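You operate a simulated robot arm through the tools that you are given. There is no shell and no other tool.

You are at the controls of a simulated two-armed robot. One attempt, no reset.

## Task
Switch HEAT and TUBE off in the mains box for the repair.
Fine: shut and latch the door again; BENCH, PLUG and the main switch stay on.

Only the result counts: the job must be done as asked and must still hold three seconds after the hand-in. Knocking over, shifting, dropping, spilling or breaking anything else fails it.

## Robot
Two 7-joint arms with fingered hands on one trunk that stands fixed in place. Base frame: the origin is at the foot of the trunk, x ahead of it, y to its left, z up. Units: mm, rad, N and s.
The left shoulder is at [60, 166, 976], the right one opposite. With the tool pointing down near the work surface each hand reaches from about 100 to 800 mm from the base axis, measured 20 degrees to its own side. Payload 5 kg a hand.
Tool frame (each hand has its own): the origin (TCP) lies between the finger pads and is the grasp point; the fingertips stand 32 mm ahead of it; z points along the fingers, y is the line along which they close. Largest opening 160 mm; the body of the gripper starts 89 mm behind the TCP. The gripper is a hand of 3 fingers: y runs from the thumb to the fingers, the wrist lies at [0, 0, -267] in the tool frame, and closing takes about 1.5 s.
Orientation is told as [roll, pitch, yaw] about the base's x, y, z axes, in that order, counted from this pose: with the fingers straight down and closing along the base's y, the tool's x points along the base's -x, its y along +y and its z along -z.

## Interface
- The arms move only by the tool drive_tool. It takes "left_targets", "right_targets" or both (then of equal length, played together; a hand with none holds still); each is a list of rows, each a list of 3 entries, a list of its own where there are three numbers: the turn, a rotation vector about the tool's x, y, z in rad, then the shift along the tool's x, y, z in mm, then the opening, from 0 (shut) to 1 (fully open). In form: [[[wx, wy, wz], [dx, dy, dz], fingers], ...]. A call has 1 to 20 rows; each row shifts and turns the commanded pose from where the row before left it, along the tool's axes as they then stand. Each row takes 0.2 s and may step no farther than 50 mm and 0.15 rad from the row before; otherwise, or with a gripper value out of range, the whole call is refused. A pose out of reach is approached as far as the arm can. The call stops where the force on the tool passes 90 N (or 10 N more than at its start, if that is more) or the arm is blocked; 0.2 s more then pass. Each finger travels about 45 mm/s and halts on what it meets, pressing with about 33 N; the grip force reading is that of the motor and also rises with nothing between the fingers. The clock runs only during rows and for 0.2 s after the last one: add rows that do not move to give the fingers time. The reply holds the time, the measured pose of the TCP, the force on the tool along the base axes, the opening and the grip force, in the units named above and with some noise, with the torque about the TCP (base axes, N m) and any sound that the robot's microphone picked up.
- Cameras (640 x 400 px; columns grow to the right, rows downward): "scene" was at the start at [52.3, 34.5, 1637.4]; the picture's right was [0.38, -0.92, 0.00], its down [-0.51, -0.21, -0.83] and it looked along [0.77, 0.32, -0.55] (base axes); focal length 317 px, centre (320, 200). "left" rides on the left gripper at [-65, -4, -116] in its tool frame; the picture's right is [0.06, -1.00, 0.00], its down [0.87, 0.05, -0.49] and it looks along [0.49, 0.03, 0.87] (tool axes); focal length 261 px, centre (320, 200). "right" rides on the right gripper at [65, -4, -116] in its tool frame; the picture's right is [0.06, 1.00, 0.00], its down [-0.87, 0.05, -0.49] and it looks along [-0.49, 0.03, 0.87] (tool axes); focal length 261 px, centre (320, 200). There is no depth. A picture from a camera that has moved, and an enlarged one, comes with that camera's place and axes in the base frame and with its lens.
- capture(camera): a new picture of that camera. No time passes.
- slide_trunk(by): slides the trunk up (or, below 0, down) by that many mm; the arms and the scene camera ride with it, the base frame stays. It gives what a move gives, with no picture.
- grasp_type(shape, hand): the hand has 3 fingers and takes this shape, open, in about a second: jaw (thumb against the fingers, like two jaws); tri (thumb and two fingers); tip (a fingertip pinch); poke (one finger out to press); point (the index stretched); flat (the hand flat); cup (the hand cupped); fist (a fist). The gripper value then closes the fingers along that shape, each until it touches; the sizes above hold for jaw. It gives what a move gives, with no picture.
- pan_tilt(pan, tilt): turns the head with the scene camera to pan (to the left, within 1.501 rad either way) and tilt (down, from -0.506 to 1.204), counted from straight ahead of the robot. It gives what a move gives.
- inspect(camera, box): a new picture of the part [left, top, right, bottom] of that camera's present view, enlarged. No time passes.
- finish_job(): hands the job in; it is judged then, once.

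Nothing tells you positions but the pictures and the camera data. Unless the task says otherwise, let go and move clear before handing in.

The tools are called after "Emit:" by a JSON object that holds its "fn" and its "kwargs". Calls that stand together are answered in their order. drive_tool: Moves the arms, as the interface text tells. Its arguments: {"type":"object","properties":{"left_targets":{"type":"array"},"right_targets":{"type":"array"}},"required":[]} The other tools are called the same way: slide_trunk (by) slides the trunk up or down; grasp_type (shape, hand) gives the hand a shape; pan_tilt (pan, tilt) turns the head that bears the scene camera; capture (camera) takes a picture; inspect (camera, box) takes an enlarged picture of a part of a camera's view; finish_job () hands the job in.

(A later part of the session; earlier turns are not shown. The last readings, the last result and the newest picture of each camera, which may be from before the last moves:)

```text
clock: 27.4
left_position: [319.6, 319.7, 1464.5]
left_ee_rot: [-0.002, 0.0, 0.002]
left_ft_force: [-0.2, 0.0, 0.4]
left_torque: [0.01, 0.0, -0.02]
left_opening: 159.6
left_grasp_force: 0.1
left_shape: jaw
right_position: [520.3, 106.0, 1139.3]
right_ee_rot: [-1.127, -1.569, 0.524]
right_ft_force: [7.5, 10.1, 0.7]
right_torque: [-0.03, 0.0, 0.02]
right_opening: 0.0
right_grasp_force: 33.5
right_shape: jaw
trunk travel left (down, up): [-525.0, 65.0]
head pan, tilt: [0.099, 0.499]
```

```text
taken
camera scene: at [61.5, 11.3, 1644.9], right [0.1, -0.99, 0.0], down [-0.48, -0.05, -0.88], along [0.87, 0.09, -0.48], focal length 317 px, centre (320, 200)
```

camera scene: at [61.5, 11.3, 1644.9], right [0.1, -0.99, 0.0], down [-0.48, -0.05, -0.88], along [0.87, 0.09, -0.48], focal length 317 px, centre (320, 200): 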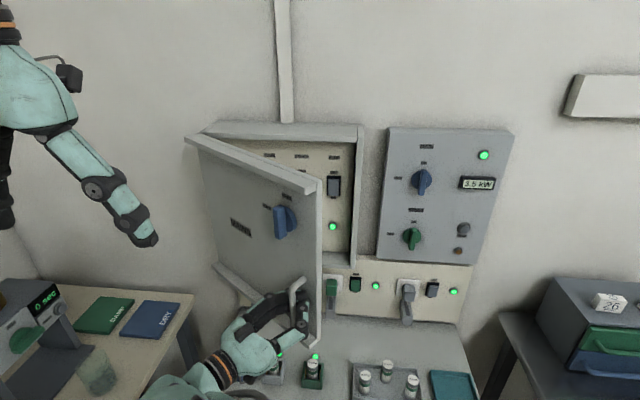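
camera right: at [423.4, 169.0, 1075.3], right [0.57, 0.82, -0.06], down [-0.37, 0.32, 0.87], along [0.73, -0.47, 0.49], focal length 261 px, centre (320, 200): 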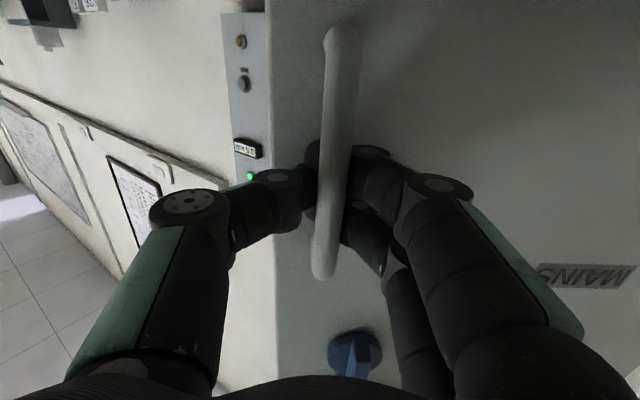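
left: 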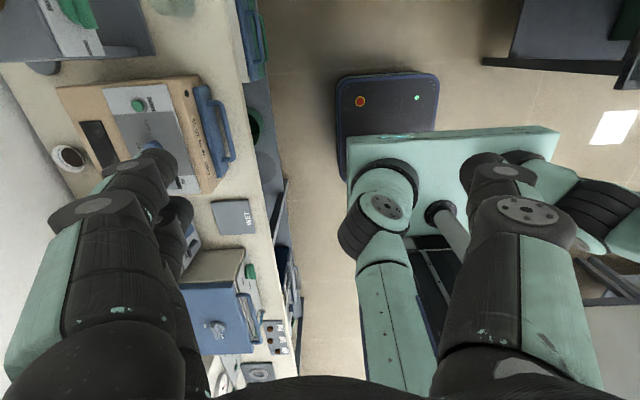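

The door is at about 35° and I can see rocker switches and labels inside. I'll read the labels, then check where the left arm is before swinging the door wider.

Emit:
{"fn": "inspect", "kwargs": {"camera": "scene", "box": [180, 110, 380, 270]}}

Emit:
{"fn": "drive_tool", "kwargs": {"right_targets": [[[0, 0, 0], [0, 0, 0], 0.15], [[0, 0, 0], [0, 0, 0], 0.3], [[0, 0, 0], [0, 0, 0], 0.45], [[0, 0, 0], [0, 0, 0], 0.5], [[0, 0, 0], [0, 0, 0], 0.5], [[0, 0, 0], [0, 0, -15], 0.5], [[0, 0, 0], [0, 0, -25], 0.5], [[0, 0, 0], [0, 0, -30], 0.5], [[0, 0, 0], [0, 0, 0], 0.5]]}}

Emit:
{"fn": "capture", "kwargs": {"camera": "scene"}}

Emit:
{"fn": "capture", "kwargs": {"camera": "right"}}

Emit:
{"fn": "capture", "kwargs": {"camera": "left"}}

```text
2.50 times, centred on (280, 190) of scene
camera zoom: at [61.5, 11.3, 1644.9], right [0.1, -0.99, 0.0], down [-0.48, -0.05, -0.88], along [0.87, 0.09, -0.48], focal length 792 px, centre (420, 225)
```

zoom: 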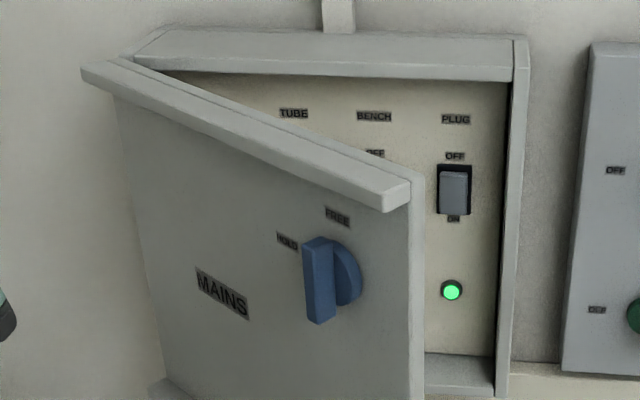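

```text
clock: 29.4
left_position: [320.8, 317.8, 1466.2]
left_ee_rot: [-0.002, -0.001, -0.001]
left_ft_force: [-0.9, -0.5, -0.7]
left_torque: [-0.01, 0.02, 0.01]
left_opening: 159.9
left_grasp_force: 0.0
left_shape: jaw
right_position: [462.0, 143.2, 1140.3]
right_ee_rot: [0.18, -1.568, -0.787]
right_ft_force: [0.3, -0.1, -0.2]
right_torque: [-0.01, -0.04, 0.01]
right_opening: 79.4
right_grasp_force: 0.0
right_shape: jaw
trunk travel left (down, up): [-525.0, 65.0]
head pan, tilt: [0.099, 0.499]
```

```text
taken
camera scene: at [61.4, 9.3, 1644.9], right [0.1, -1.0, 0.0], down [-0.48, -0.05, -0.88], along [0.87, 0.09, -0.48], focal length 317 px, centre (320, 200)
```

scene: 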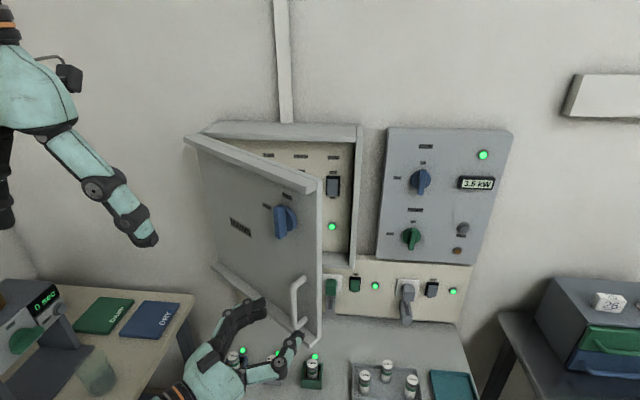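

```text
taken
camera right: at [364.5, 206.4, 1076.5], right [0.57, 0.82, -0.06], down [-0.37, 0.32, 0.87], along [0.73, -0.47, 0.49], focal length 261 px, centre (320, 200)
```

right: 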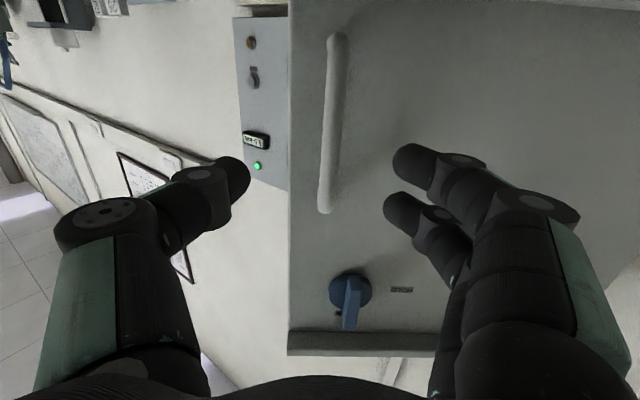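

```text
taken
camera left: at [385.6, 313.1, 1582.0], right [-0.06, -1.0, 0.0], down [-0.87, 0.05, 0.49], along [-0.49, 0.03, -0.87], focal length 261 px, centre (320, 200)
```

left: 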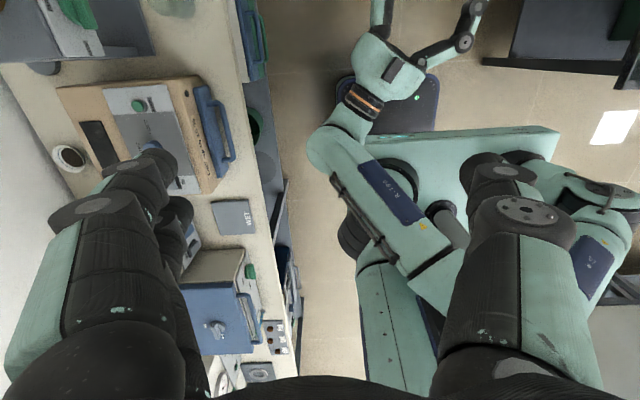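

The order from the right is PLUG, BENCH, TUBE, then presumably HEAT, each with OFF above and ON below. The door stays put, so I'll take the right hand back and round to the outside of the door's free edge, and shift the left hand a little out of the way.

Emit:
{"fn": "drive_tool", "kwargs": {"right_targets": [[[0, 0, 0], [0, 0, -30], 0.5], [[0, 0, 0], [0, 0, -30], 0.5], [[-0.0756, 0, 0], [0, -28.8, 19.9], 0.5], [[-0.0756, 0, 0], [0, -30.2, 17.7], 0.5], [[-0.0756, 0, 0], [0, -31.5, 15.4], 0.5], [[-0.0756, 0, 0], [0, -32.5, 12.9], 0.5], [[-0.0756, 0, 0], [0, -33.4, 10.4], 0.4], [[-0.0756, 0, 0], [0, -34.1, 7.9], 0.3], [[-0.0756, 0, 0], [0, -34.6, 5.3], 0.2], [[-0.0756, 0, 0], [0, -34.9, 2.7], 0.1]], "left_targets": [[[0, 0, 0], [6, 6, 0], 1], [[0, 0, 0], [6, 6, 0], 1], [[0, 0, 0], [6, 6, 0], 1], [[0, 0, 0], [6, 6, 0], 1], [[0, 0, 0], [6, 6, 0], 1], [[0, 0, 0], [6, 6, 0], 1], [[0, 0, 0], [6, 6, 0], 1], [[0, 0, 0], [6, 6, 0], 1], [[0, 0, 0], [6, 6, 0], 1], [[0, 0, 0], [6, 6, 0], 1]]}}

Emit:
{"fn": "capture", "kwargs": {"camera": "right"}}

Emit:
{"fn": "capture", "kwargs": {"camera": "scene"}}

```text
clock: 31.1
left_position: [278.8, 361.3, 1466.4]
left_ee_rot: [0.0, -0.002, 0.001]
left_ft_force: [-0.3, 0.9, -0.2]
left_torque: [-0.02, 0.03, 0.0]
left_opening: 160.2
left_grasp_force: 0.0
left_shape: jaw
right_position: [428.5, -20.8, 1106.0]
right_ee_rot: [-1.852, -1.41, 1.561]
right_ft_force: [0.1, -0.2, 0.2]
right_torque: [-0.03, 0.03, -0.04]
right_opening: 48.5
right_grasp_force: 0.1
right_shape: jaw
right hand out of reach, approached as far as the arm can: row 8
trunk travel left (down, up): [-525.0, 65.0]
head pan, tilt: [0.099, 0.499]
stopped in row 8 (right hand): the arm was blocked; the commanded pose is now the measured one
```

```text
taken
camera right: at [315.6, -2.5, 1037.7], right [0.29, 0.93, -0.22], down [-0.45, 0.33, 0.83], along [0.84, -0.14, 0.52], focal length 261 px, centre (320, 200)
```

right: 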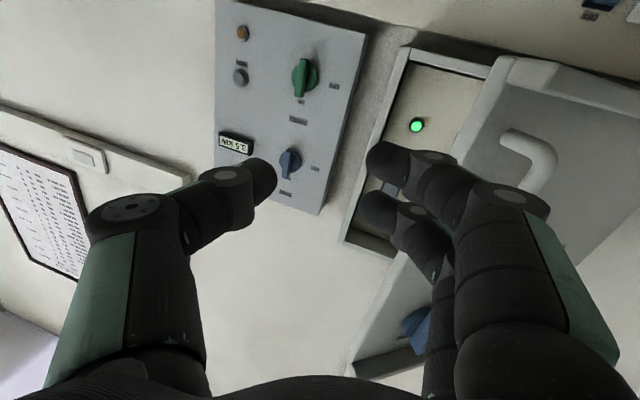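

```text
taken
camera scene: at [60.7, 10.1, 1645.0], right [0.1, -1.0, 0.0], down [-0.48, -0.05, -0.88], along [0.87, 0.09, -0.48], focal length 317 px, centre (320, 200)
```

scene: 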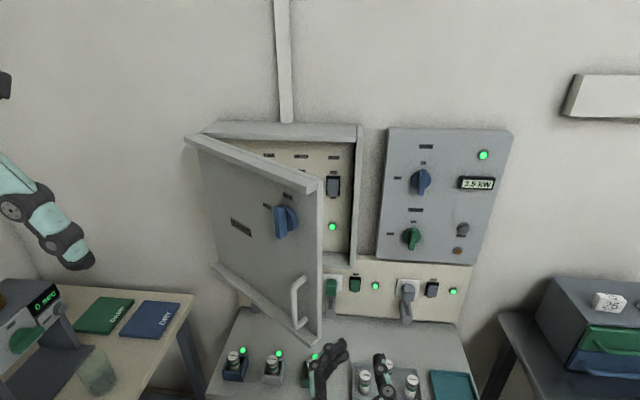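

The arm reached its limit close to the body, with the hand at [428, -21, 1106] and still slightly turned. I'll move forward and right to free it, squaring the hand up to face the wall.

Emit:
{"fn": "drive_tool", "kwargs": {"right_targets": [[[0, 0, 0], [-7, -6, 25], 0.3], [[0, 0, 0], [-7, -6, 25], 0.3], [[0, 0, 0], [-7, -6, 25], 0.2], [[-0.095, 0.007, 0.052], [-7, 0, 15], 0.1], [[-0.095, 0.007, 0.052], [0, 0, 0], 0], [[-0.095, 0.007, 0.052], [0, 0, 0], 0], [[0, 0, 0], [0, 0, 0], 0]]}}

Emit:
{"fn": "capture", "kwargs": {"camera": "right"}}

Emit:
{"fn": "capture", "kwargs": {"camera": "scene"}}

```text
clock: 32.6
left_position: [277.9, 361.5, 1465.9]
left_ee_rot: [0.002, 0.0, -0.001]
left_ft_force: [-0.5, 0.0, 0.4]
left_torque: [-0.02, 0.01, 0.01]
left_opening: 159.9
left_grasp_force: 0.0
left_shape: jaw
right_position: [541.1, -24.1, 1141.5]
right_ee_rot: [-1.965, -1.568, 1.955]
right_ft_force: [-0.2, -0.5, -0.3]
right_torque: [-0.02, -0.02, -0.01]
right_opening: 0.0
right_grasp_force: 32.8
right_shape: jaw
right hand out of reach, approached as far as the arm can: row 4, 5, 6
trunk travel left (down, up): [-525.0, 65.0]
head pan, tilt: [0.099, 0.499]
```

```text
taken
camera right: at [426.0, -27.5, 1076.4], right [0.01, 1.0, -0.06], down [-0.49, 0.06, 0.87], along [0.87, 0.03, 0.49], focal length 261 px, centre (320, 200)
```

right: 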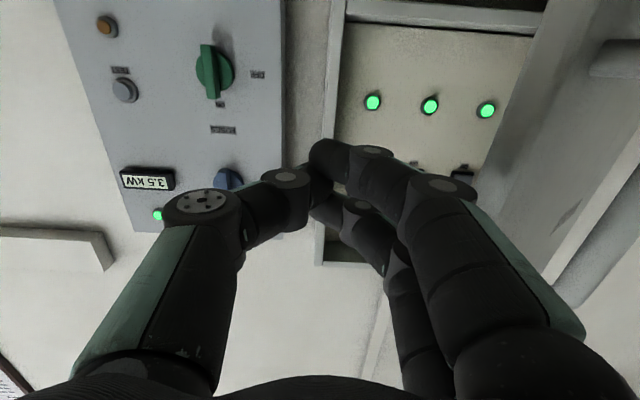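

```text
taken
camera scene: at [60.5, 9.8, 1645.0], right [0.1, -0.99, 0.0], down [-0.48, -0.05, -0.88], along [0.87, 0.09, -0.48], focal length 317 px, centre (320, 200)
```

scene: 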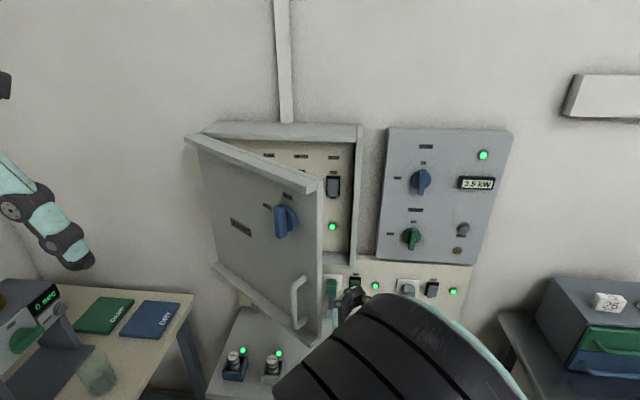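

All three visible green lamps are lit and the hand is square to the wall, just right of the door's free edge. I'll move in past the edge and sweep left, pushing the door open from the inside.

Emit:
{"fn": "drive_tool", "kwargs": {"right_targets": [[[0, 0, 0], [0, 0, 30], 0], [[0, 0, 0], [0, 0, 30], 0], [[0, 0, 0], [0, 20, 0], 0], [[0, 0, 0], [0, 20, 0], 0], [[0, 0, 0], [0, 20, 0], 0], [[0, 0, 0], [0, 20, 0], 0], [[0, 0, 0], [0, 20, 0], 0], [[0, 0, 0], [0, 20, 0], 0]]}}

Emit:
{"fn": "capture", "kwargs": {"camera": "right"}}

Emit:
{"fn": "capture", "kwargs": {"camera": "scene"}}

```text
clock: 34.3
left_position: [270.6, 356.0, 1468.1]
left_ee_rot: [0.003, -0.007, 0.004]
left_ft_force: [0.1, 0.3, -0.4]
left_torque: [-0.06, 0.01, 0.0]
left_opening: 159.9
left_grasp_force: 0.1
left_shape: jaw
right_position: [583.0, 57.4, 1139.5]
right_ee_rot: [-1.238, -1.567, 1.207]
right_ft_force: [-61.8, -59.5, 15.3]
right_torque: [0.87, 1.44, 9.08]
right_opening: 0.2
right_grasp_force: 33.0
right_shape: jaw
right hand out of reach, approached as far as the arm can: row 2
trunk travel left (down, up): [-525.0, 65.0]
head pan, tilt: [0.099, 0.499]
stopped in row 8 (right hand): the force on the tool passed its limit at 104 N (the readings are from after the stop); the commanded pose is now the measured one
```

```text
taken
camera right: at [466.6, 56.1, 1075.7], right [0.03, 1.0, -0.07], down [-0.49, 0.07, 0.87], along [0.87, 0.01, 0.49], focal length 261 px, centre (320, 200)
```

right: 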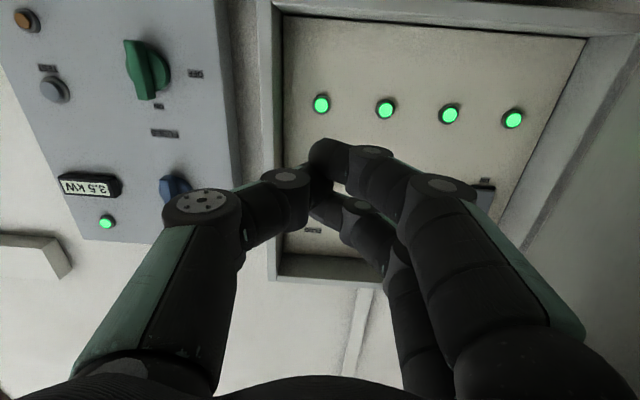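

```text
taken
camera scene: at [51.4, 3.1, 1645.8], right [0.1, -1.0, 0.0], down [-0.47, -0.04, -0.88], along [0.88, 0.09, -0.47], focal length 317 px, centre (320, 200)
```

scene: 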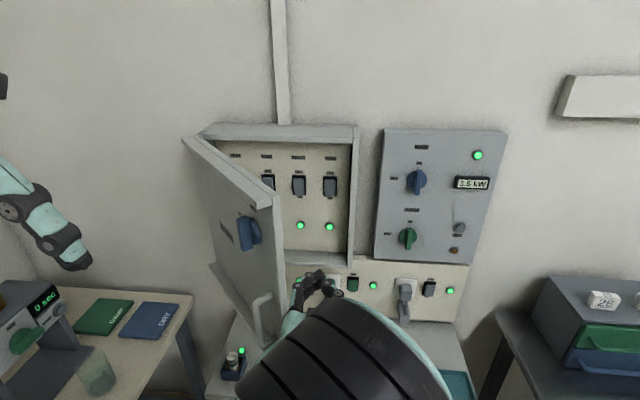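

The door is now at about 49°, but its free edge has jammed against the side of the hand. I'll back off a little and turn the hand to point forward-left, parallel to the door, so it can push flat on the inside face.

Emit:
{"fn": "drive_tool", "kwargs": {"right_targets": [[[0, 0, 0], [0, -15, 0], 0], [[0, 0, 0], [0, -20, 0], 0], [[-0.14, 0, 0], [0, 8, 2], 0], [[-0.14, 0, 0], [0, 8, 4], 0], [[-0.14, 0, 0], [0, 8, 5], 0], [[-0.14, 0, 0], [0, 8, 7], 0], [[-0.14, 0, 0], [0, 8, 8], 0], [[0, 0, 0], [0, 0, 0], 0]]}}

Emit:
{"fn": "capture", "kwargs": {"camera": "right"}}

Emit:
{"fn": "capture", "kwargs": {"camera": "scene"}}

```text
clock: 36.1
left_position: [278.2, 360.3, 1466.9]
left_ee_rot: [0.001, 0.0, 0.002]
left_ft_force: [-0.3, -0.6, -0.1]
left_torque: [-0.01, -0.02, 0.01]
left_opening: 159.7
left_grasp_force: 0.0
left_shape: jaw
right_position: [588.9, 36.7, 1136.9]
right_ee_rot: [-0.936, -1.559, 0.987]
right_ft_force: [1.0, 0.2, -0.1]
right_torque: [0.03, 0.01, 0.0]
right_opening: 0.1
right_grasp_force: 33.2
right_shape: jaw
right hand out of reach, approached as far as the arm can: row 3, 4, 5, 6, 7
trunk travel left (down, up): [-525.0, 65.0]
head pan, tilt: [0.099, 0.499]
```

```text
taken
camera right: at [473.9, 25.6, 1073.3], right [-0.05, 1.0, -0.07], down [-0.49, 0.04, 0.87], along [0.87, 0.08, 0.48], focal length 261 px, centre (320, 200)
```

right: 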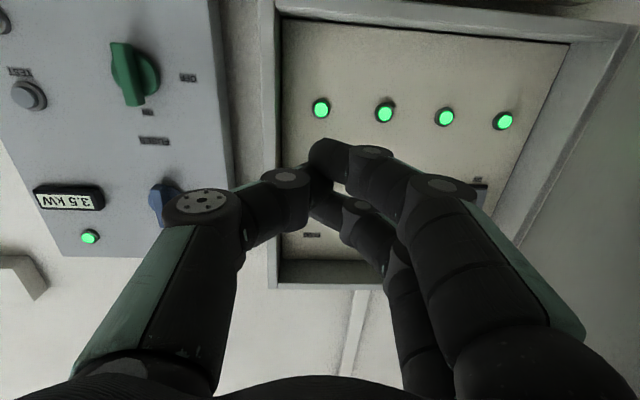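

```text
taken
camera scene: at [60.8, 9.3, 1645.0], right [0.1, -1.0, 0.0], down [-0.48, -0.05, -0.88], along [0.87, 0.09, -0.48], focal length 317 px, centre (320, 200)
```

scene: 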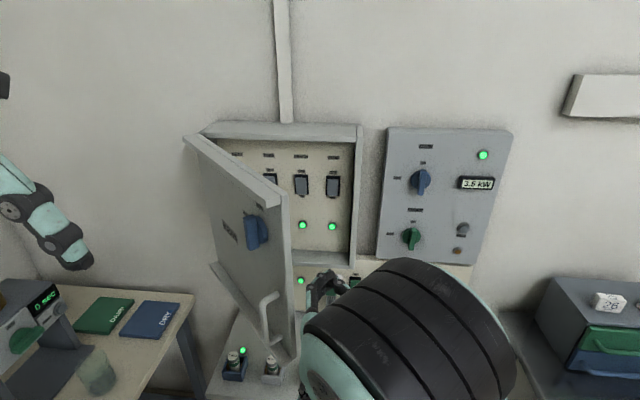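

The arm can't turn the hand left here, so I'll keep it facing forward, go deeper past the edge and follow the door's own arc, which avoids the rubbing that jammed it.

Emit:
{"fn": "drive_tool", "kwargs": {"right_targets": [[[0, 0, 0], [0, 0, 25], 0], [[0, 0, 0], [0, 0, 25], 0], [[0, 0, 0], [0, 0, 20], 0], [[0, 0, 0], [0, 15, 0], 0], [[0, 0, 0], [0, 15, -4], 0], [[0, 0, 0], [0, 14, -11], 0], [[0, 0, 0], [0, 14, -11], 0], [[0, 0, 0], [0, 15, -10], 0], [[0, 0, 0], [0, 15, -10], 0]]}}

Emit:
{"fn": "capture", "kwargs": {"camera": "right"}}

Emit:
{"fn": "capture", "kwargs": {"camera": "scene"}}

```text
clock: 38.1
left_position: [277.9, 361.3, 1466.4]
left_ee_rot: [0.0, 0.001, 0.002]
left_ft_force: [0.0, -0.4, -0.6]
left_torque: [0.03, -0.02, 0.0]
left_opening: 159.6
left_grasp_force: 0.0
left_shape: jaw
right_position: [608.2, 125.6, 1135.2]
right_ee_rot: [-0.981, -1.559, 1.036]
right_ft_force: [0.3, 0.3, 0.3]
right_torque: [0.0, 0.02, -0.01]
right_opening: 0.1
right_grasp_force: 32.6
right_shape: jaw
trunk travel left (down, up): [-525.0, 65.0]
head pan, tilt: [0.099, 0.499]
```

```text
taken
camera right: at [492.6, 114.5, 1071.5], right [-0.05, 1.0, -0.07], down [-0.49, 0.04, 0.87], along [0.87, 0.08, 0.48], focal length 261 px, centre (320, 200)
```

right: 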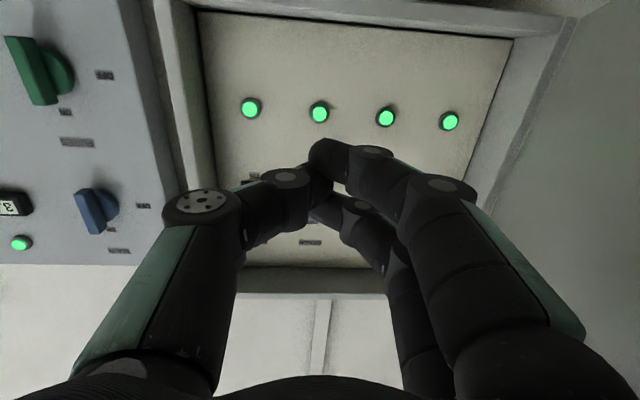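

```text
taken
camera scene: at [60.6, 9.7, 1645.0], right [0.1, -0.99, 0.0], down [-0.48, -0.05, -0.88], along [0.87, 0.09, -0.48], focal length 317 px, centre (320, 200)
```

scene: 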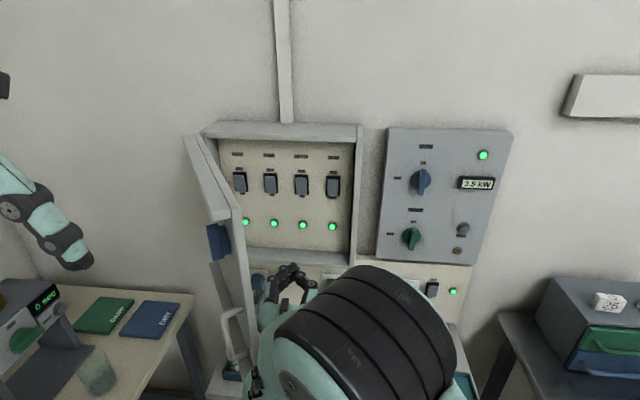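

That works: the door is near 70° and all four switches with their lamps are visible. I'll sweep a bit further to about 90°.

Emit:
{"fn": "drive_tool", "kwargs": {"right_targets": [[[0, 0, 0], [0, 17, -6], 0], [[0, 0, 0], [0, 17, -6], 0], [[0, 0, 0], [0, 17, -5], 0], [[0, 0, 0], [0, 17, -5], 0], [[0, 0, 0], [0, 17, -3], 0], [[0, 0, 0], [0, 17, -3], 0], [[0, 0, 0], [0, 17, -2], 0], [[0, 0, 0], [0, 17, -2], 0]]}}

Emit:
{"fn": "capture", "kwargs": {"camera": "right"}}

Emit:
{"fn": "capture", "kwargs": {"camera": "scene"}}

Emit:
{"fn": "inspect", "kwargs": {"camera": "scene", "box": [190, 115, 370, 265]}}

```text
clock: 39.9
left_position: [277.4, 361.1, 1466.5]
left_ee_rot: [0.001, -0.001, 0.002]
left_ft_force: [0.4, -0.3, -0.1]
left_torque: [-0.01, 0.0, -0.01]
left_opening: 159.9
left_grasp_force: 0.1
left_shape: jaw
right_position: [569.0, 262.2, 1134.0]
right_ee_rot: [-0.966, -1.559, 1.022]
right_ft_force: [-0.3, 0.6, 0.0]
right_torque: [-0.04, -0.03, 0.03]
right_opening: 0.0
right_grasp_force: 33.4
right_shape: jaw
trunk travel left (down, up): [-525.0, 65.0]
head pan, tilt: [0.099, 0.499]
```

```text
taken
camera right: at [454.0, 249.5, 1070.4], right [-0.05, 1.0, -0.07], down [-0.49, 0.04, 0.87], along [0.87, 0.08, 0.48], focal length 261 px, centre (320, 200)
```

right: 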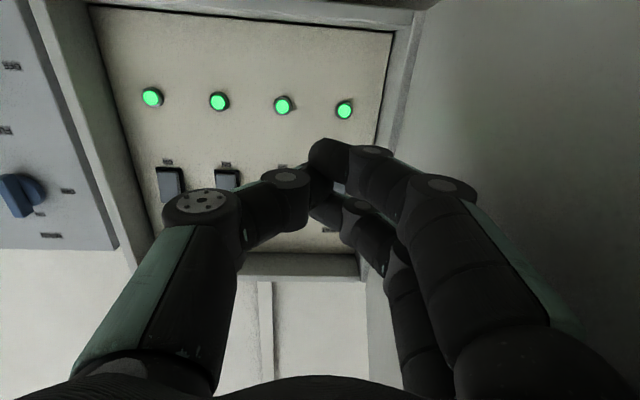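

```text
taken
camera scene: at [60.7, 9.8, 1645.0], right [0.1, -0.99, 0.0], down [-0.48, -0.05, -0.88], along [0.87, 0.09, -0.48], focal length 317 px, centre (320, 200)
```

scene: 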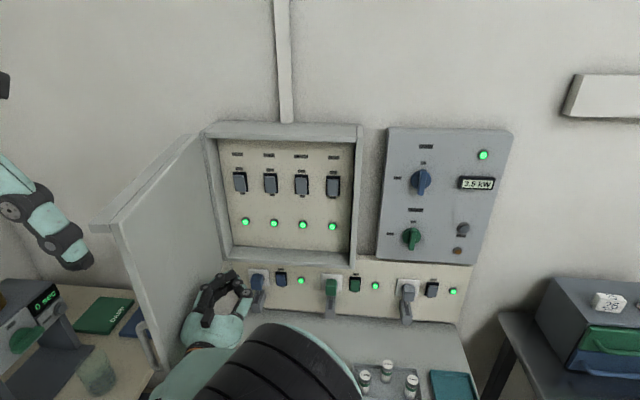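

```text
2.67 times, centred on (280, 190) of scene
camera zoom: at [60.7, 9.8, 1645.0], right [0.1, -0.99, 0.0], down [-0.48, -0.05, -0.88], along [0.87, 0.09, -0.48], focal length 845 px, centre (427, 227)
```

zoom: 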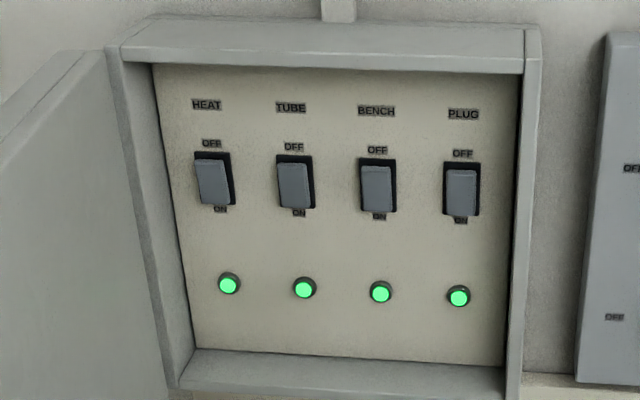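

All four switches read, left to right: HEAT, TUBE, BENCH, PLUG, every lamp lit, OFF above and ON below. I'll zoom in closely to see whether they are rockers or levers.

Emit:
{"fn": "inspect", "kwargs": {"camera": "scene", "box": [225, 145, 295, 195]}}

Emit:
{"fn": "inspect", "kwargs": {"camera": "right", "box": [120, 60, 400, 240]}}

Emit:
{"fn": "inspect", "kwargs": {"camera": "scene", "box": [290, 145, 360, 195]}}

Emit:
{"fn": "inspect", "kwargs": {"camera": "scene", "box": [240, 255, 480, 330]}}

```text
8.00 times, centred on (260, 170) of scene
camera zoom: at [60.7, 9.8, 1645.0], right [0.1, -0.99, 0.0], down [-0.48, -0.05, -0.88], along [0.87, 0.09, -0.48], focal length 2536 px, centre (800, 440)
```

zoom: 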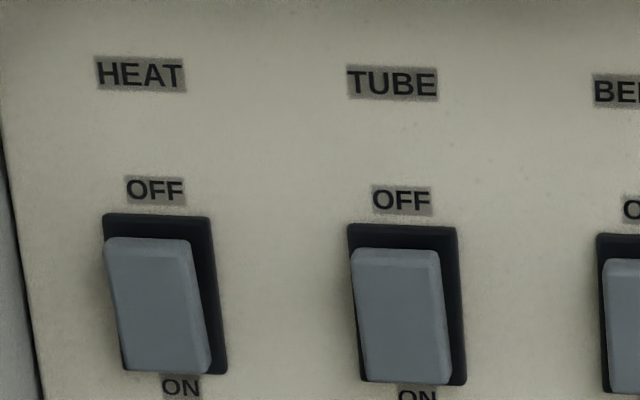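

```text
2.22 times, centred on (260, 150) of right
camera zoom: at [454.0, 249.5, 1070.4], right [-0.05, 1.0, -0.07], down [-0.49, 0.04, 0.87], along [0.87, 0.08, 0.48], focal length 579 px, centre (453, 311)
```

zoom: 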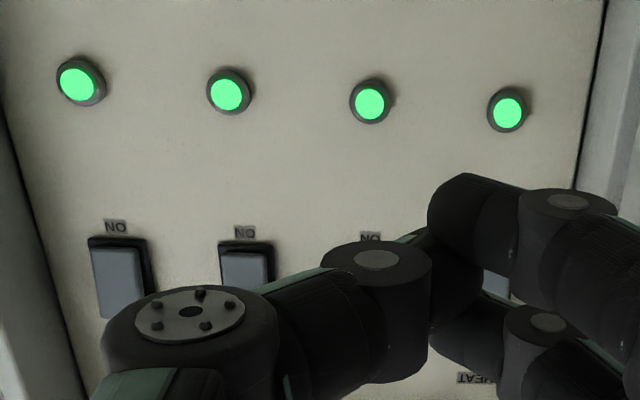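

```text
8.00 times, centred on (325, 170) of scene
camera zoom: at [60.7, 9.8, 1645.0], right [0.1, -0.99, 0.0], down [-0.48, -0.05, -0.88], along [0.87, 0.09, -0.48], focal length 2536 px, centre (280, 440)
```

zoom: 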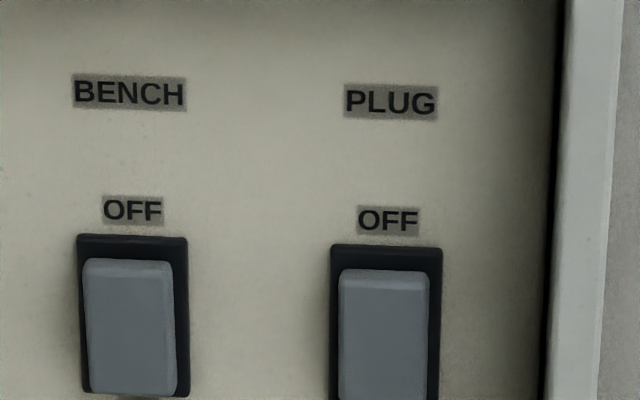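

```text
2.67 times, centred on (360, 292) of scene
camera zoom: at [60.7, 9.8, 1645.0], right [0.1, -0.99, 0.0], down [-0.48, -0.05, -0.88], along [0.87, 0.09, -0.48], focal length 845 px, centre (213, -47)
```

zoom: 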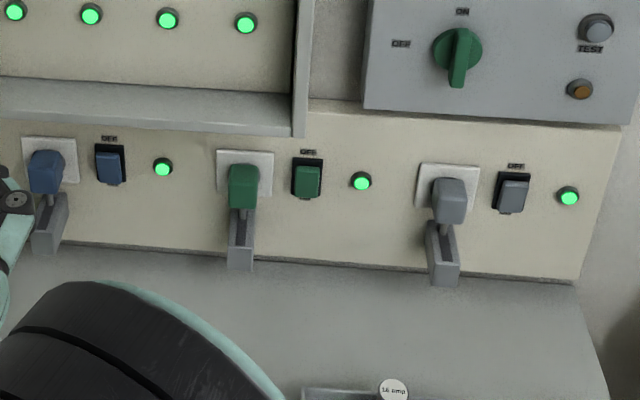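

The upper end of each rocker stands out, so pressing it at the top switches it OFF. HEAT is at about y=310 and TUBE at about y=223, both centred near z=1266 on the plane x≈838. The door is only at about 80°, so I'll push it further open for room at HEAT.

Emit:
{"fn": "drive_tool", "kwargs": {"right_targets": [[[0, 0, 0], [0, 16, 0], 0], [[0, 0, 0], [0, 16, 0], 0], [[0, 0, 0], [0, 16, 0], 0], [[0, 0, 0], [0, 16, 0], 0], [[0, 0, 0], [0, 16, 1], 0], [[0, 0, 0], [0, 16, 2], 0], [[0, 0, 0], [0, 16, 3], 0]]}}

Emit:
{"fn": "capture", "kwargs": {"camera": "right"}}

Emit:
{"fn": "capture", "kwargs": {"camera": "scene"}}

```text
clock: 41.5
left_position: [277.0, 360.4, 1465.3]
left_ee_rot: [0.0, 0.001, 0.001]
left_ft_force: [-0.3, -0.9, 0.4]
left_torque: [0.0, -0.04, 0.01]
left_opening: 160.1
left_grasp_force: 0.1
left_shape: jaw
right_position: [569.1, 373.6, 1133.0]
right_ee_rot: [-0.928, -1.559, 0.983]
right_ft_force: [0.1, 0.3, 0.4]
right_torque: [-0.03, -0.01, 0.02]
right_opening: 0.1
right_grasp_force: 33.0
right_shape: jaw
trunk travel left (down, up): [-525.0, 65.0]
head pan, tilt: [0.099, 0.499]
```

```text
taken
camera right: at [454.4, 362.0, 1070.4], right [-0.06, 1.0, -0.07], down [-0.49, 0.04, 0.87], along [0.87, 0.08, 0.48], focal length 261 px, centre (320, 200)
```

right: 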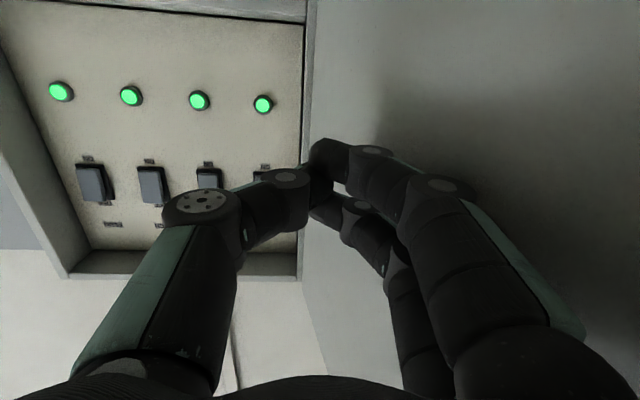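

```text
taken
camera scene: at [60.8, 9.9, 1645.0], right [0.1, -0.99, 0.0], down [-0.48, -0.05, -0.88], along [0.87, 0.09, -0.48], focal length 317 px, centre (320, 200)
```

scene: 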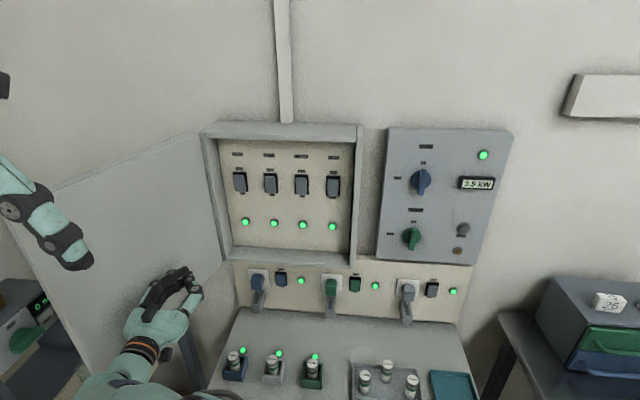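

The door is well past 90° now and out of the way. I'll move the right hand in front of TUBE and form the pressing finger.

Emit:
{"fn": "drive_tool", "kwargs": {"right_targets": [[[0, 0, 0], [0, -30, 0], 0], [[0.011, 0, 0], [-30, -30, 6], 0], [[0.011, 0, 0], [-30, -30, 6], 0], [[0.011, 0, 0], [-30, -30, 6], 0], [[0.011, 0, 0], [-30, -30, 6], 0], [[0.011, 0, 0], [-30, 0, 6], 0], [[0, 0, 0], [0, 0, 0], 0]]}}

Emit:
{"fn": "grasp_type", "kwargs": {"shape": "poke", "hand": "right"}}

Emit:
{"fn": "capture", "kwargs": {"camera": "right"}}

Emit:
{"fn": "capture", "kwargs": {"camera": "scene"}}

Emit:
{"fn": "inspect", "kwargs": {"camera": "scene", "box": [180, 110, 380, 280]}}

```text
clock: 43.1
left_position: [277.1, 360.6, 1466.7]
left_ee_rot: [-0.001, -0.001, 0.002]
left_ft_force: [-0.2, 0.1, 0.2]
left_torque: [-0.03, 0.02, -0.03]
left_opening: 159.9
left_grasp_force: 0.1
left_shape: jaw
right_position: [606.2, 224.8, 1285.3]
right_ee_rot: [-0.986, -1.558, 0.986]
right_ft_force: [-1.0, -0.1, -0.1]
right_torque: [0.02, 0.02, 0.03]
right_opening: 0.1
right_grasp_force: 33.1
right_shape: jaw
trunk travel left (down, up): [-525.0, 65.0]
head pan, tilt: [0.099, 0.499]
```

```text
clock: 44.0
left_position: [278.1, 361.5, 1466.4]
left_ee_rot: [0.0, 0.0, 0.002]
left_ft_force: [0.0, 0.6, -0.5]
left_torque: [0.0, -0.02, -0.01]
left_opening: 159.9
left_grasp_force: 0.0
left_shape: jaw
right_position: [606.5, 226.4, 1284.6]
right_ee_rot: [-0.992, -1.558, 0.994]
right_ft_force: [1.6, 0.2, 0.1]
right_torque: [0.03, 0.0, -0.01]
right_opening: 0.0
right_grasp_force: 0.0
right_shape: poke
trunk travel left (down, up): [-525.0, 65.0]
head pan, tilt: [0.099, 0.499]
```

```text
taken
camera right: at [491.6, 221.4, 1220.9], right [0.0, 1.0, -0.07], down [-0.49, 0.06, 0.87], along [0.87, 0.03, 0.48], focal length 261 px, centre (320, 200)
```

right: 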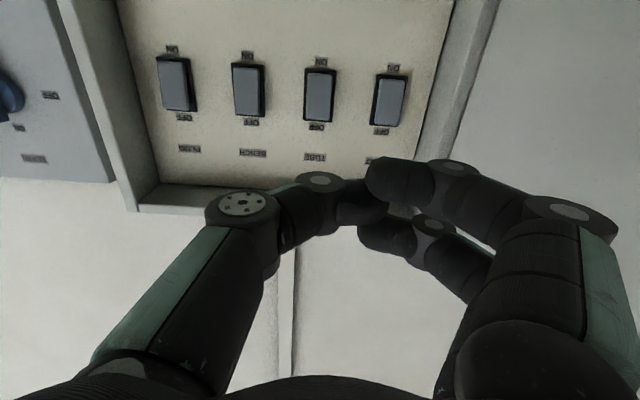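

```text
taken
camera scene: at [60.8, 9.4, 1645.0], right [0.1, -1.0, 0.0], down [-0.48, -0.05, -0.88], along [0.87, 0.09, -0.48], focal length 317 px, centre (320, 200)
```

scene: 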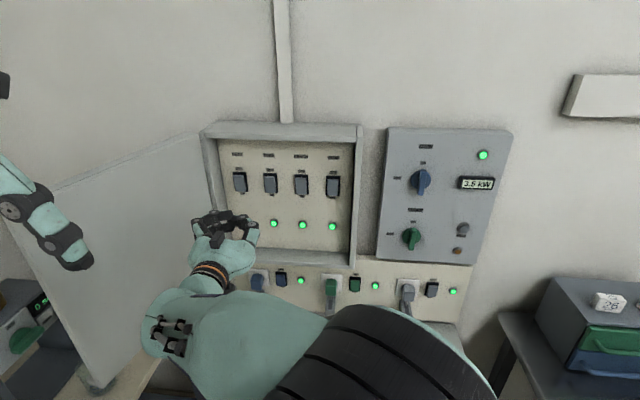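

```text
2.35 times, centred on (280, 195) of scene
camera zoom: at [60.8, 9.4, 1645.0], right [0.1, -1.0, 0.0], down [-0.48, -0.05, -0.88], along [0.87, 0.09, -0.48], focal length 746 px, centre (414, 212)
```

zoom: 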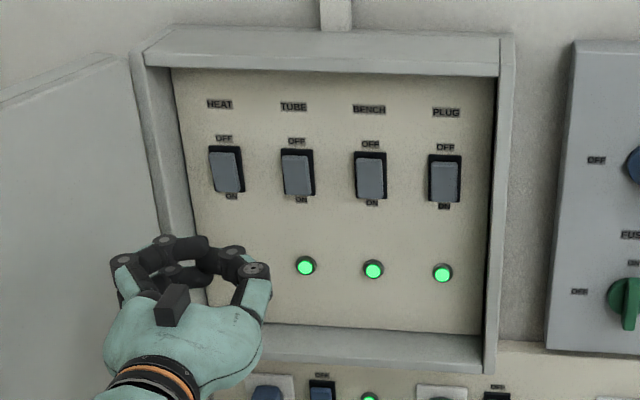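

The hand is only part way into the poke shape. I'll give it a moment with still rows and look again.

Emit:
{"fn": "drive_tool", "kwargs": {"right_targets": [[[0, 0, 0], [0, 0, 0], 1], [[0, 0, 0], [0, 0, 0], 1], [[0, 0, 0], [0, 0, 0], 1], [[0, 0, 0], [0, 0, 0], 1], [[0, 0, 0], [0, 0, 0], 1], [[0, 0, 0], [0, 0, 0], 1], [[0, 0, 0], [0, 0, 0], 1], [[0, 0, 0], [0, 0, 0], 1]]}}

Emit:
{"fn": "capture", "kwargs": {"camera": "right"}}

Emit:
{"fn": "inspect", "kwargs": {"camera": "scene", "box": [180, 110, 380, 280]}}

```text
clock: 45.8
left_position: [277.8, 360.0, 1466.8]
left_ee_rot: [0.0, 0.0, 0.001]
left_ft_force: [0.1, 0.1, 0.1]
left_torque: [-0.01, 0.0, 0.0]
left_opening: 159.8
left_grasp_force: 0.1
left_shape: jaw
right_position: [608.3, 225.8, 1284.5]
right_ee_rot: [-0.993, -1.558, 0.991]
right_ft_force: [0.2, -0.8, -0.2]
right_torque: [0.0, -0.01, -0.01]
right_opening: 0.2
right_grasp_force: 0.1
right_shape: poke
trunk travel left (down, up): [-525.0, 65.0]
head pan, tilt: [0.099, 0.499]
```

```text
taken
camera right: at [491.6, 221.4, 1221.0], right [0.0, 1.0, -0.07], down [-0.49, 0.06, 0.87], along [0.87, 0.03, 0.48], focal length 261 px, centre (320, 200)
```

right: 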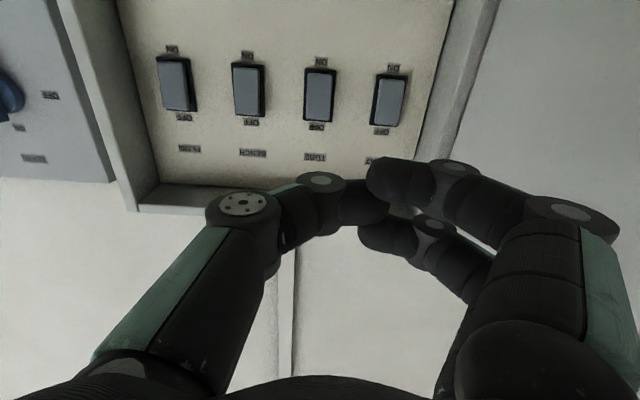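

```text
2.35 times, centred on (280, 195) of scene
camera zoom: at [60.8, 9.4, 1645.0], right [0.1, -1.0, 0.0], down [-0.48, -0.05, -0.88], along [0.87, 0.09, -0.48], focal length 746 px, centre (414, 212)
```

zoom: 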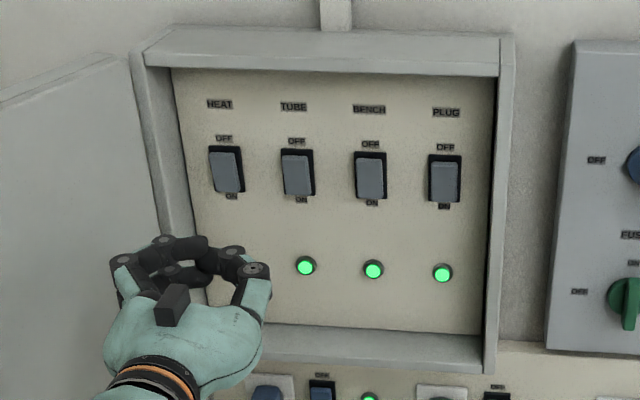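

That poke shape leaves the tips bunched to one side, which isn't what I need. I'll try the pointing shape instead.

Emit:
{"fn": "grasp_type", "kwargs": {"shape": "point", "hand": "right"}}

Emit:
{"fn": "capture", "kwargs": {"camera": "right"}}

Emit:
{"fn": "inspect", "kwargs": {"camera": "scene", "box": [180, 110, 380, 280]}}

```text
clock: 46.7
left_position: [276.9, 360.5, 1466.3]
left_ee_rot: [0.001, -0.001, 0.001]
left_ft_force: [-0.8, -1.6, 0.1]
left_torque: [0.0, 0.0, 0.0]
left_opening: 159.8
left_grasp_force: 0.1
left_shape: jaw
right_position: [607.4, 226.0, 1283.9]
right_ee_rot: [-0.992, -1.558, 0.991]
right_ft_force: [0.5, -0.4, -0.3]
right_torque: [0.0, 0.03, 0.01]
right_opening: 0.2
right_grasp_force: 0.1
right_shape: point
trunk travel left (down, up): [-525.0, 65.0]
head pan, tilt: [0.099, 0.499]
```

```text
taken
camera right: at [491.6, 221.4, 1221.0], right [0.0, 1.0, -0.07], down [-0.49, 0.06, 0.87], along [0.87, 0.03, 0.48], focal length 261 px, centre (320, 200)
```

right: 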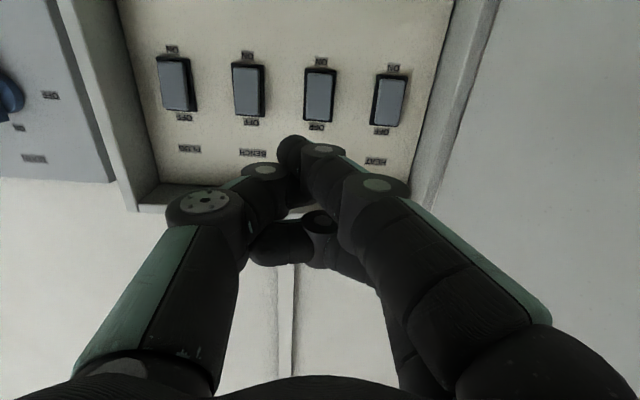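

```text
2.35 times, centred on (280, 195) of scene
camera zoom: at [60.8, 9.4, 1645.0], right [0.1, -1.0, 0.0], down [-0.48, -0.05, -0.88], along [0.87, 0.09, -0.48], focal length 746 px, centre (414, 212)
```

zoom: 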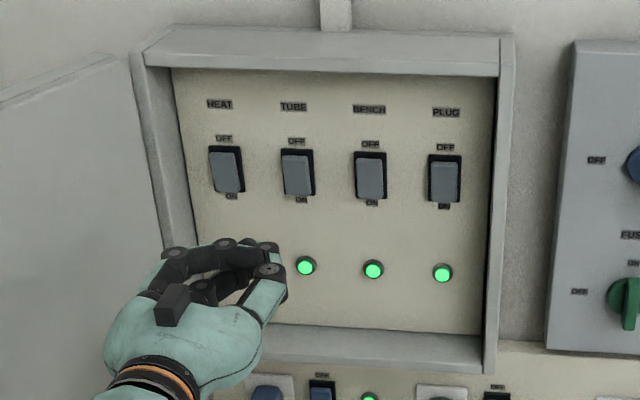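

One finger is now stretched further than the others. I'll zoom in to see which tip leads.

Emit:
{"fn": "inspect", "kwargs": {"camera": "scene", "box": [205, 200, 285, 260]}}

Emit:
{"fn": "inspect", "kwargs": {"camera": "right", "box": [220, 110, 420, 290]}}

```text
6.67 times, centred on (245, 230) of scene
camera zoom: at [60.8, 9.4, 1645.0], right [0.1, -1.0, 0.0], down [-0.48, -0.05, -0.88], along [0.87, 0.09, -0.48], focal length 2113 px, centre (820, 0)
```

zoom: 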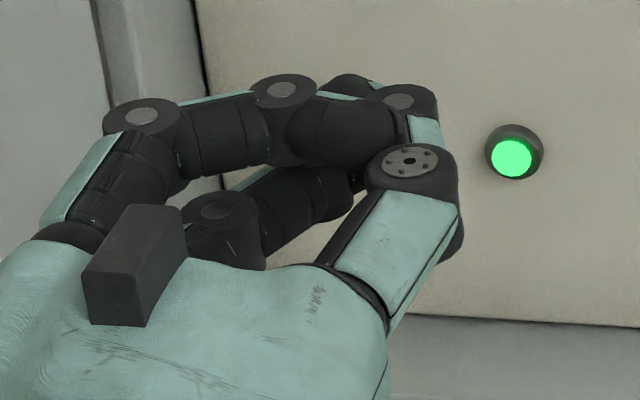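

```text
2.22 times, centred on (320, 200) of right
camera zoom: at [491.6, 221.4, 1221.0], right [0.0, 1.0, -0.07], down [-0.49, 0.06, 0.87], along [0.87, 0.03, 0.48], focal length 579 px, centre (320, 200)
```

zoom: 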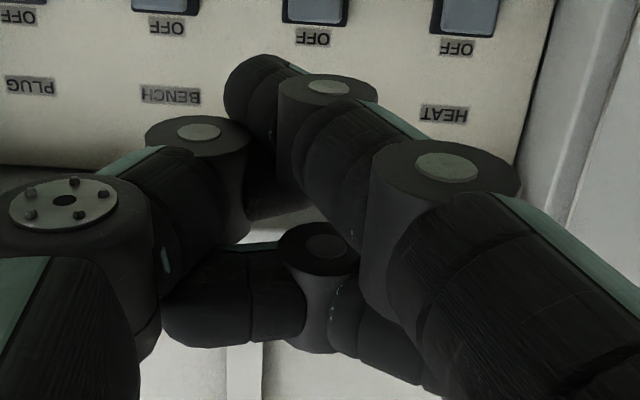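

The lower finger leads in this shape, though still bent. I'll close the shape to see whether the others curl away from it.

Emit:
{"fn": "drive_tool", "kwargs": {"right_targets": [[[0, 0, 0], [0, 0, 0], 0], [[0, 0, 0], [0, 0, 0], 0], [[0, 0, 0], [0, 0, 0], 0], [[0, 0, 0], [0, 0, 0], 0], [[0, 0, 0], [0, 0, 0], 0], [[0, 0, 0], [0, 0, 0], 0], [[0, 0, 0], [0, 0, 0], 0]]}}

Emit:
{"fn": "inspect", "kwargs": {"camera": "right", "box": [180, 90, 460, 290]}}

Emit:
{"fn": "inspect", "kwargs": {"camera": "scene", "box": [205, 200, 285, 260]}}

```text
clock: 48.3
left_position: [278.6, 361.0, 1466.8]
left_ee_rot: [-0.001, 0.001, 0.002]
left_ft_force: [0.6, 0.1, -0.6]
left_torque: [-0.02, 0.01, -0.01]
left_opening: 160.3
left_grasp_force: 0.1
left_shape: jaw
right_position: [606.9, 225.5, 1284.5]
right_ee_rot: [-0.993, -1.558, 0.991]
right_ft_force: [0.4, -0.1, -0.4]
right_torque: [-0.02, 0.01, -0.02]
right_opening: 0.1
right_grasp_force: 0.1
right_shape: point
trunk travel left (down, up): [-525.0, 65.0]
head pan, tilt: [0.099, 0.499]
```

```text
2.00 times, centred on (320, 190) of right
camera zoom: at [491.6, 221.4, 1221.0], right [0.0, 1.0, -0.07], down [-0.49, 0.06, 0.87], along [0.87, 0.03, 0.48], focal length 521 px, centre (320, 220)
```

zoom: 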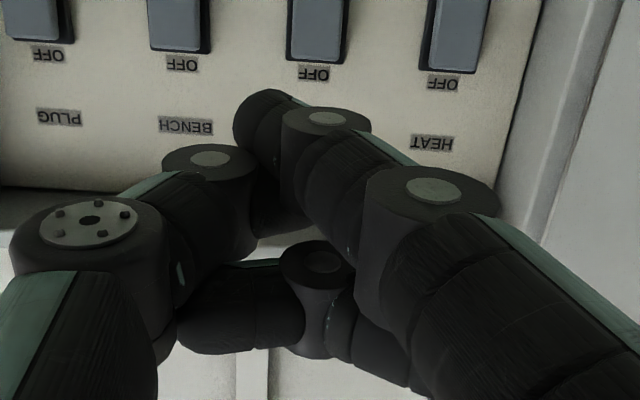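

```text
6.67 times, centred on (245, 230) of scene
camera zoom: at [60.8, 9.4, 1645.0], right [0.1, -1.0, 0.0], down [-0.48, -0.05, -0.88], along [0.87, 0.09, -0.48], focal length 2113 px, centre (820, 0)
```

zoom: 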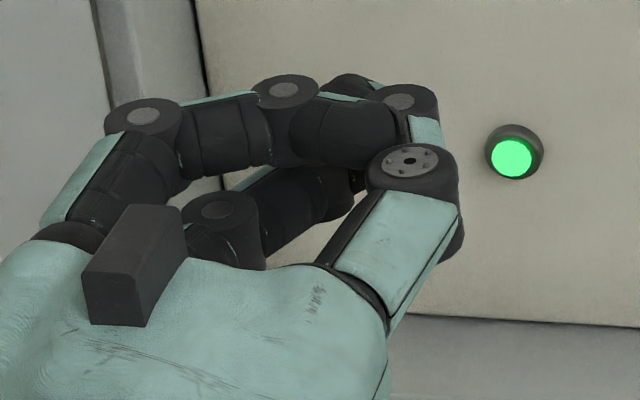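

Finger A leads the rest by more than 40 mm, with its tip about 70 mm ahead, 20 mm right and 8 mm below the TCP. I'll bring that tip in front of the top of TUBE with a gap and check.

Emit:
{"fn": "drive_tool", "kwargs": {"right_targets": [[[0, 0, 0], [-2, 5, 25], 0], [[0, 0, 0], [-2, 5, 25], 0], [[0, 0, 0], [-2, 5, 25], 0], [[0, 0, 0], [-2, 5, 25], 0], [[0, 0, 0], [0, 0, 0], 0]]}}

Emit:
{"fn": "capture", "kwargs": {"camera": "right"}}

Emit:
{"fn": "inspect", "kwargs": {"camera": "right", "box": [200, 60, 440, 210]}}

Emit:
{"fn": "inspect", "kwargs": {"camera": "scene", "box": [210, 140, 310, 240]}}

```text
clock: 49.5
left_position: [277.6, 361.1, 1466.5]
left_ee_rot: [0.0, 0.0, 0.003]
left_ft_force: [-0.5, 0.0, 0.4]
left_torque: [0.04, -0.02, -0.01]
left_opening: 159.8
left_grasp_force: 0.1
left_shape: jaw
right_position: [705.9, 243.5, 1290.9]
right_ee_rot: [-1.02, -1.558, 1.021]
right_ft_force: [0.7, -0.1, -0.2]
right_torque: [-0.02, 0.0, 0.02]
right_opening: 0.0
right_grasp_force: 0.1
right_shape: point
trunk travel left (down, up): [-525.0, 65.0]
head pan, tilt: [0.099, 0.499]
```

```text
taken
camera right: at [591.0, 240.6, 1228.0], right [0.0, 1.0, -0.07], down [-0.49, 0.06, 0.87], along [0.87, 0.04, 0.48], focal length 261 px, centre (320, 200)
```

right: 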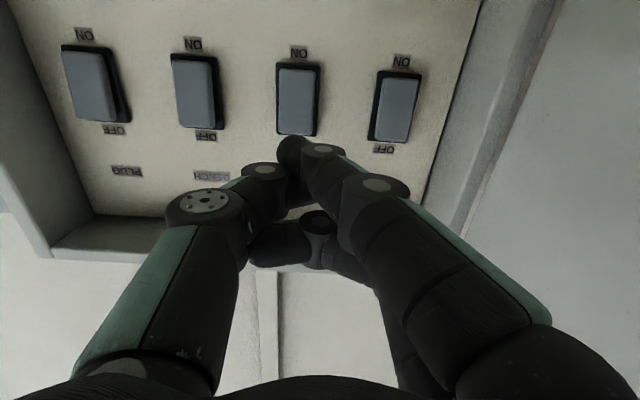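

```text
2.67 times, centred on (320, 135) of right
camera zoom: at [591.0, 240.6, 1228.0], right [0.0, 1.0, -0.07], down [-0.49, 0.06, 0.87], along [0.87, 0.04, 0.48], focal length 695 px, centre (320, 373)
```

zoom: 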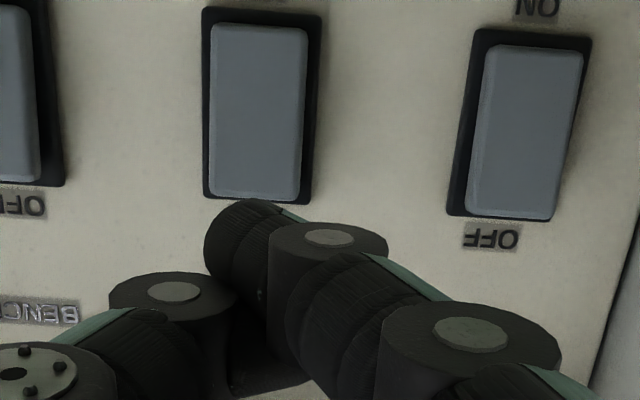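

```text
4.00 times, centred on (260, 190) of scene
camera zoom: at [60.4, 9.4, 1645.0], right [0.1, -1.0, 0.0], down [-0.48, -0.05, -0.88], along [0.87, 0.09, -0.48], focal length 1268 px, centre (560, 240)
```

zoom: 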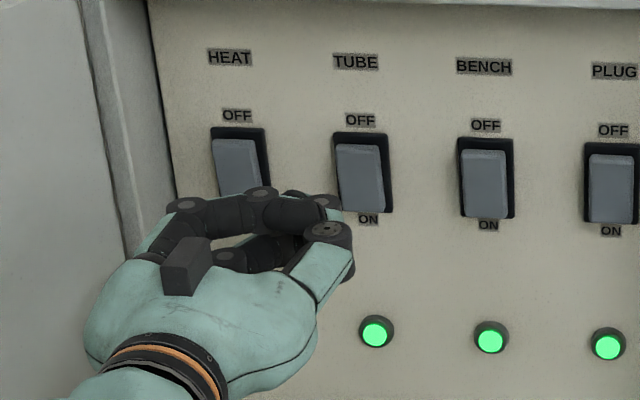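

The tip is lined up with TUBE. I'll raise it 4 mm and creep forward, watching force and sound.

Emit:
{"fn": "drive_tool", "kwargs": {"right_targets": [[[0, 0, 0], [-4, 0, 10], 0], [[0, 0, 0], [0, 0, 10], 0], [[0, 0, 0], [0, 0, 8], 0], [[0, 0, 0], [0, 0, 0], 0]]}}

Emit:
{"fn": "inspect", "kwargs": {"camera": "right", "box": [200, 60, 440, 210]}}

Emit:
{"fn": "inspect", "kwargs": {"camera": "scene", "box": [210, 140, 310, 240]}}

```text
clock: 50.5
left_position: [277.4, 360.4, 1465.5]
left_ee_rot: [-0.001, -0.001, 0.0]
left_ft_force: [0.4, 0.1, 0.3]
left_torque: [0.0, 0.0, 0.0]
left_opening: 159.9
left_grasp_force: 0.1
left_shape: jaw
right_position: [733.5, 244.9, 1295.3]
right_ee_rot: [-1.019, -1.558, 1.016]
right_ft_force: [0.5, 0.5, 0.7]
right_torque: [0.03, -0.01, 0.01]
right_opening: 0.1
right_grasp_force: 0.1
right_shape: point
trunk travel left (down, up): [-525.0, 65.0]
head pan, tilt: [0.099, 0.499]
```

```text
2.67 times, centred on (320, 135) of right
camera zoom: at [618.7, 240.6, 1231.7], right [0.0, 1.0, -0.07], down [-0.49, 0.06, 0.87], along [0.87, 0.03, 0.48], focal length 695 px, centre (320, 373)
```

zoom: 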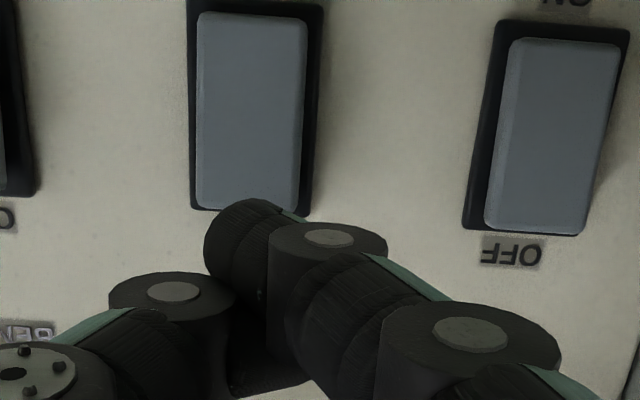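

```text
4.00 times, centred on (260, 190) of scene
camera zoom: at [60.7, 9.4, 1645.0], right [0.1, -1.0, 0.0], down [-0.48, -0.05, -0.88], along [0.87, 0.09, -0.48], focal length 1268 px, centre (560, 240)
```

zoom: 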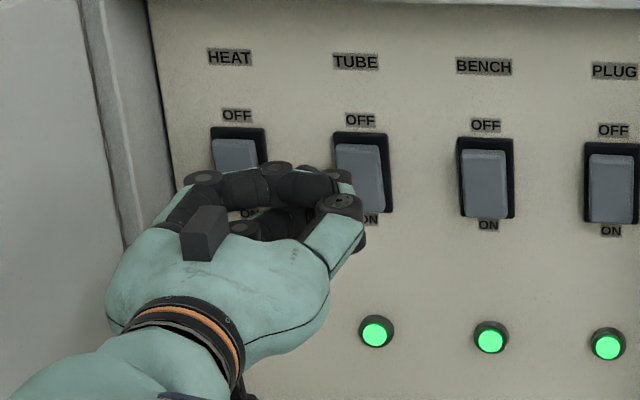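

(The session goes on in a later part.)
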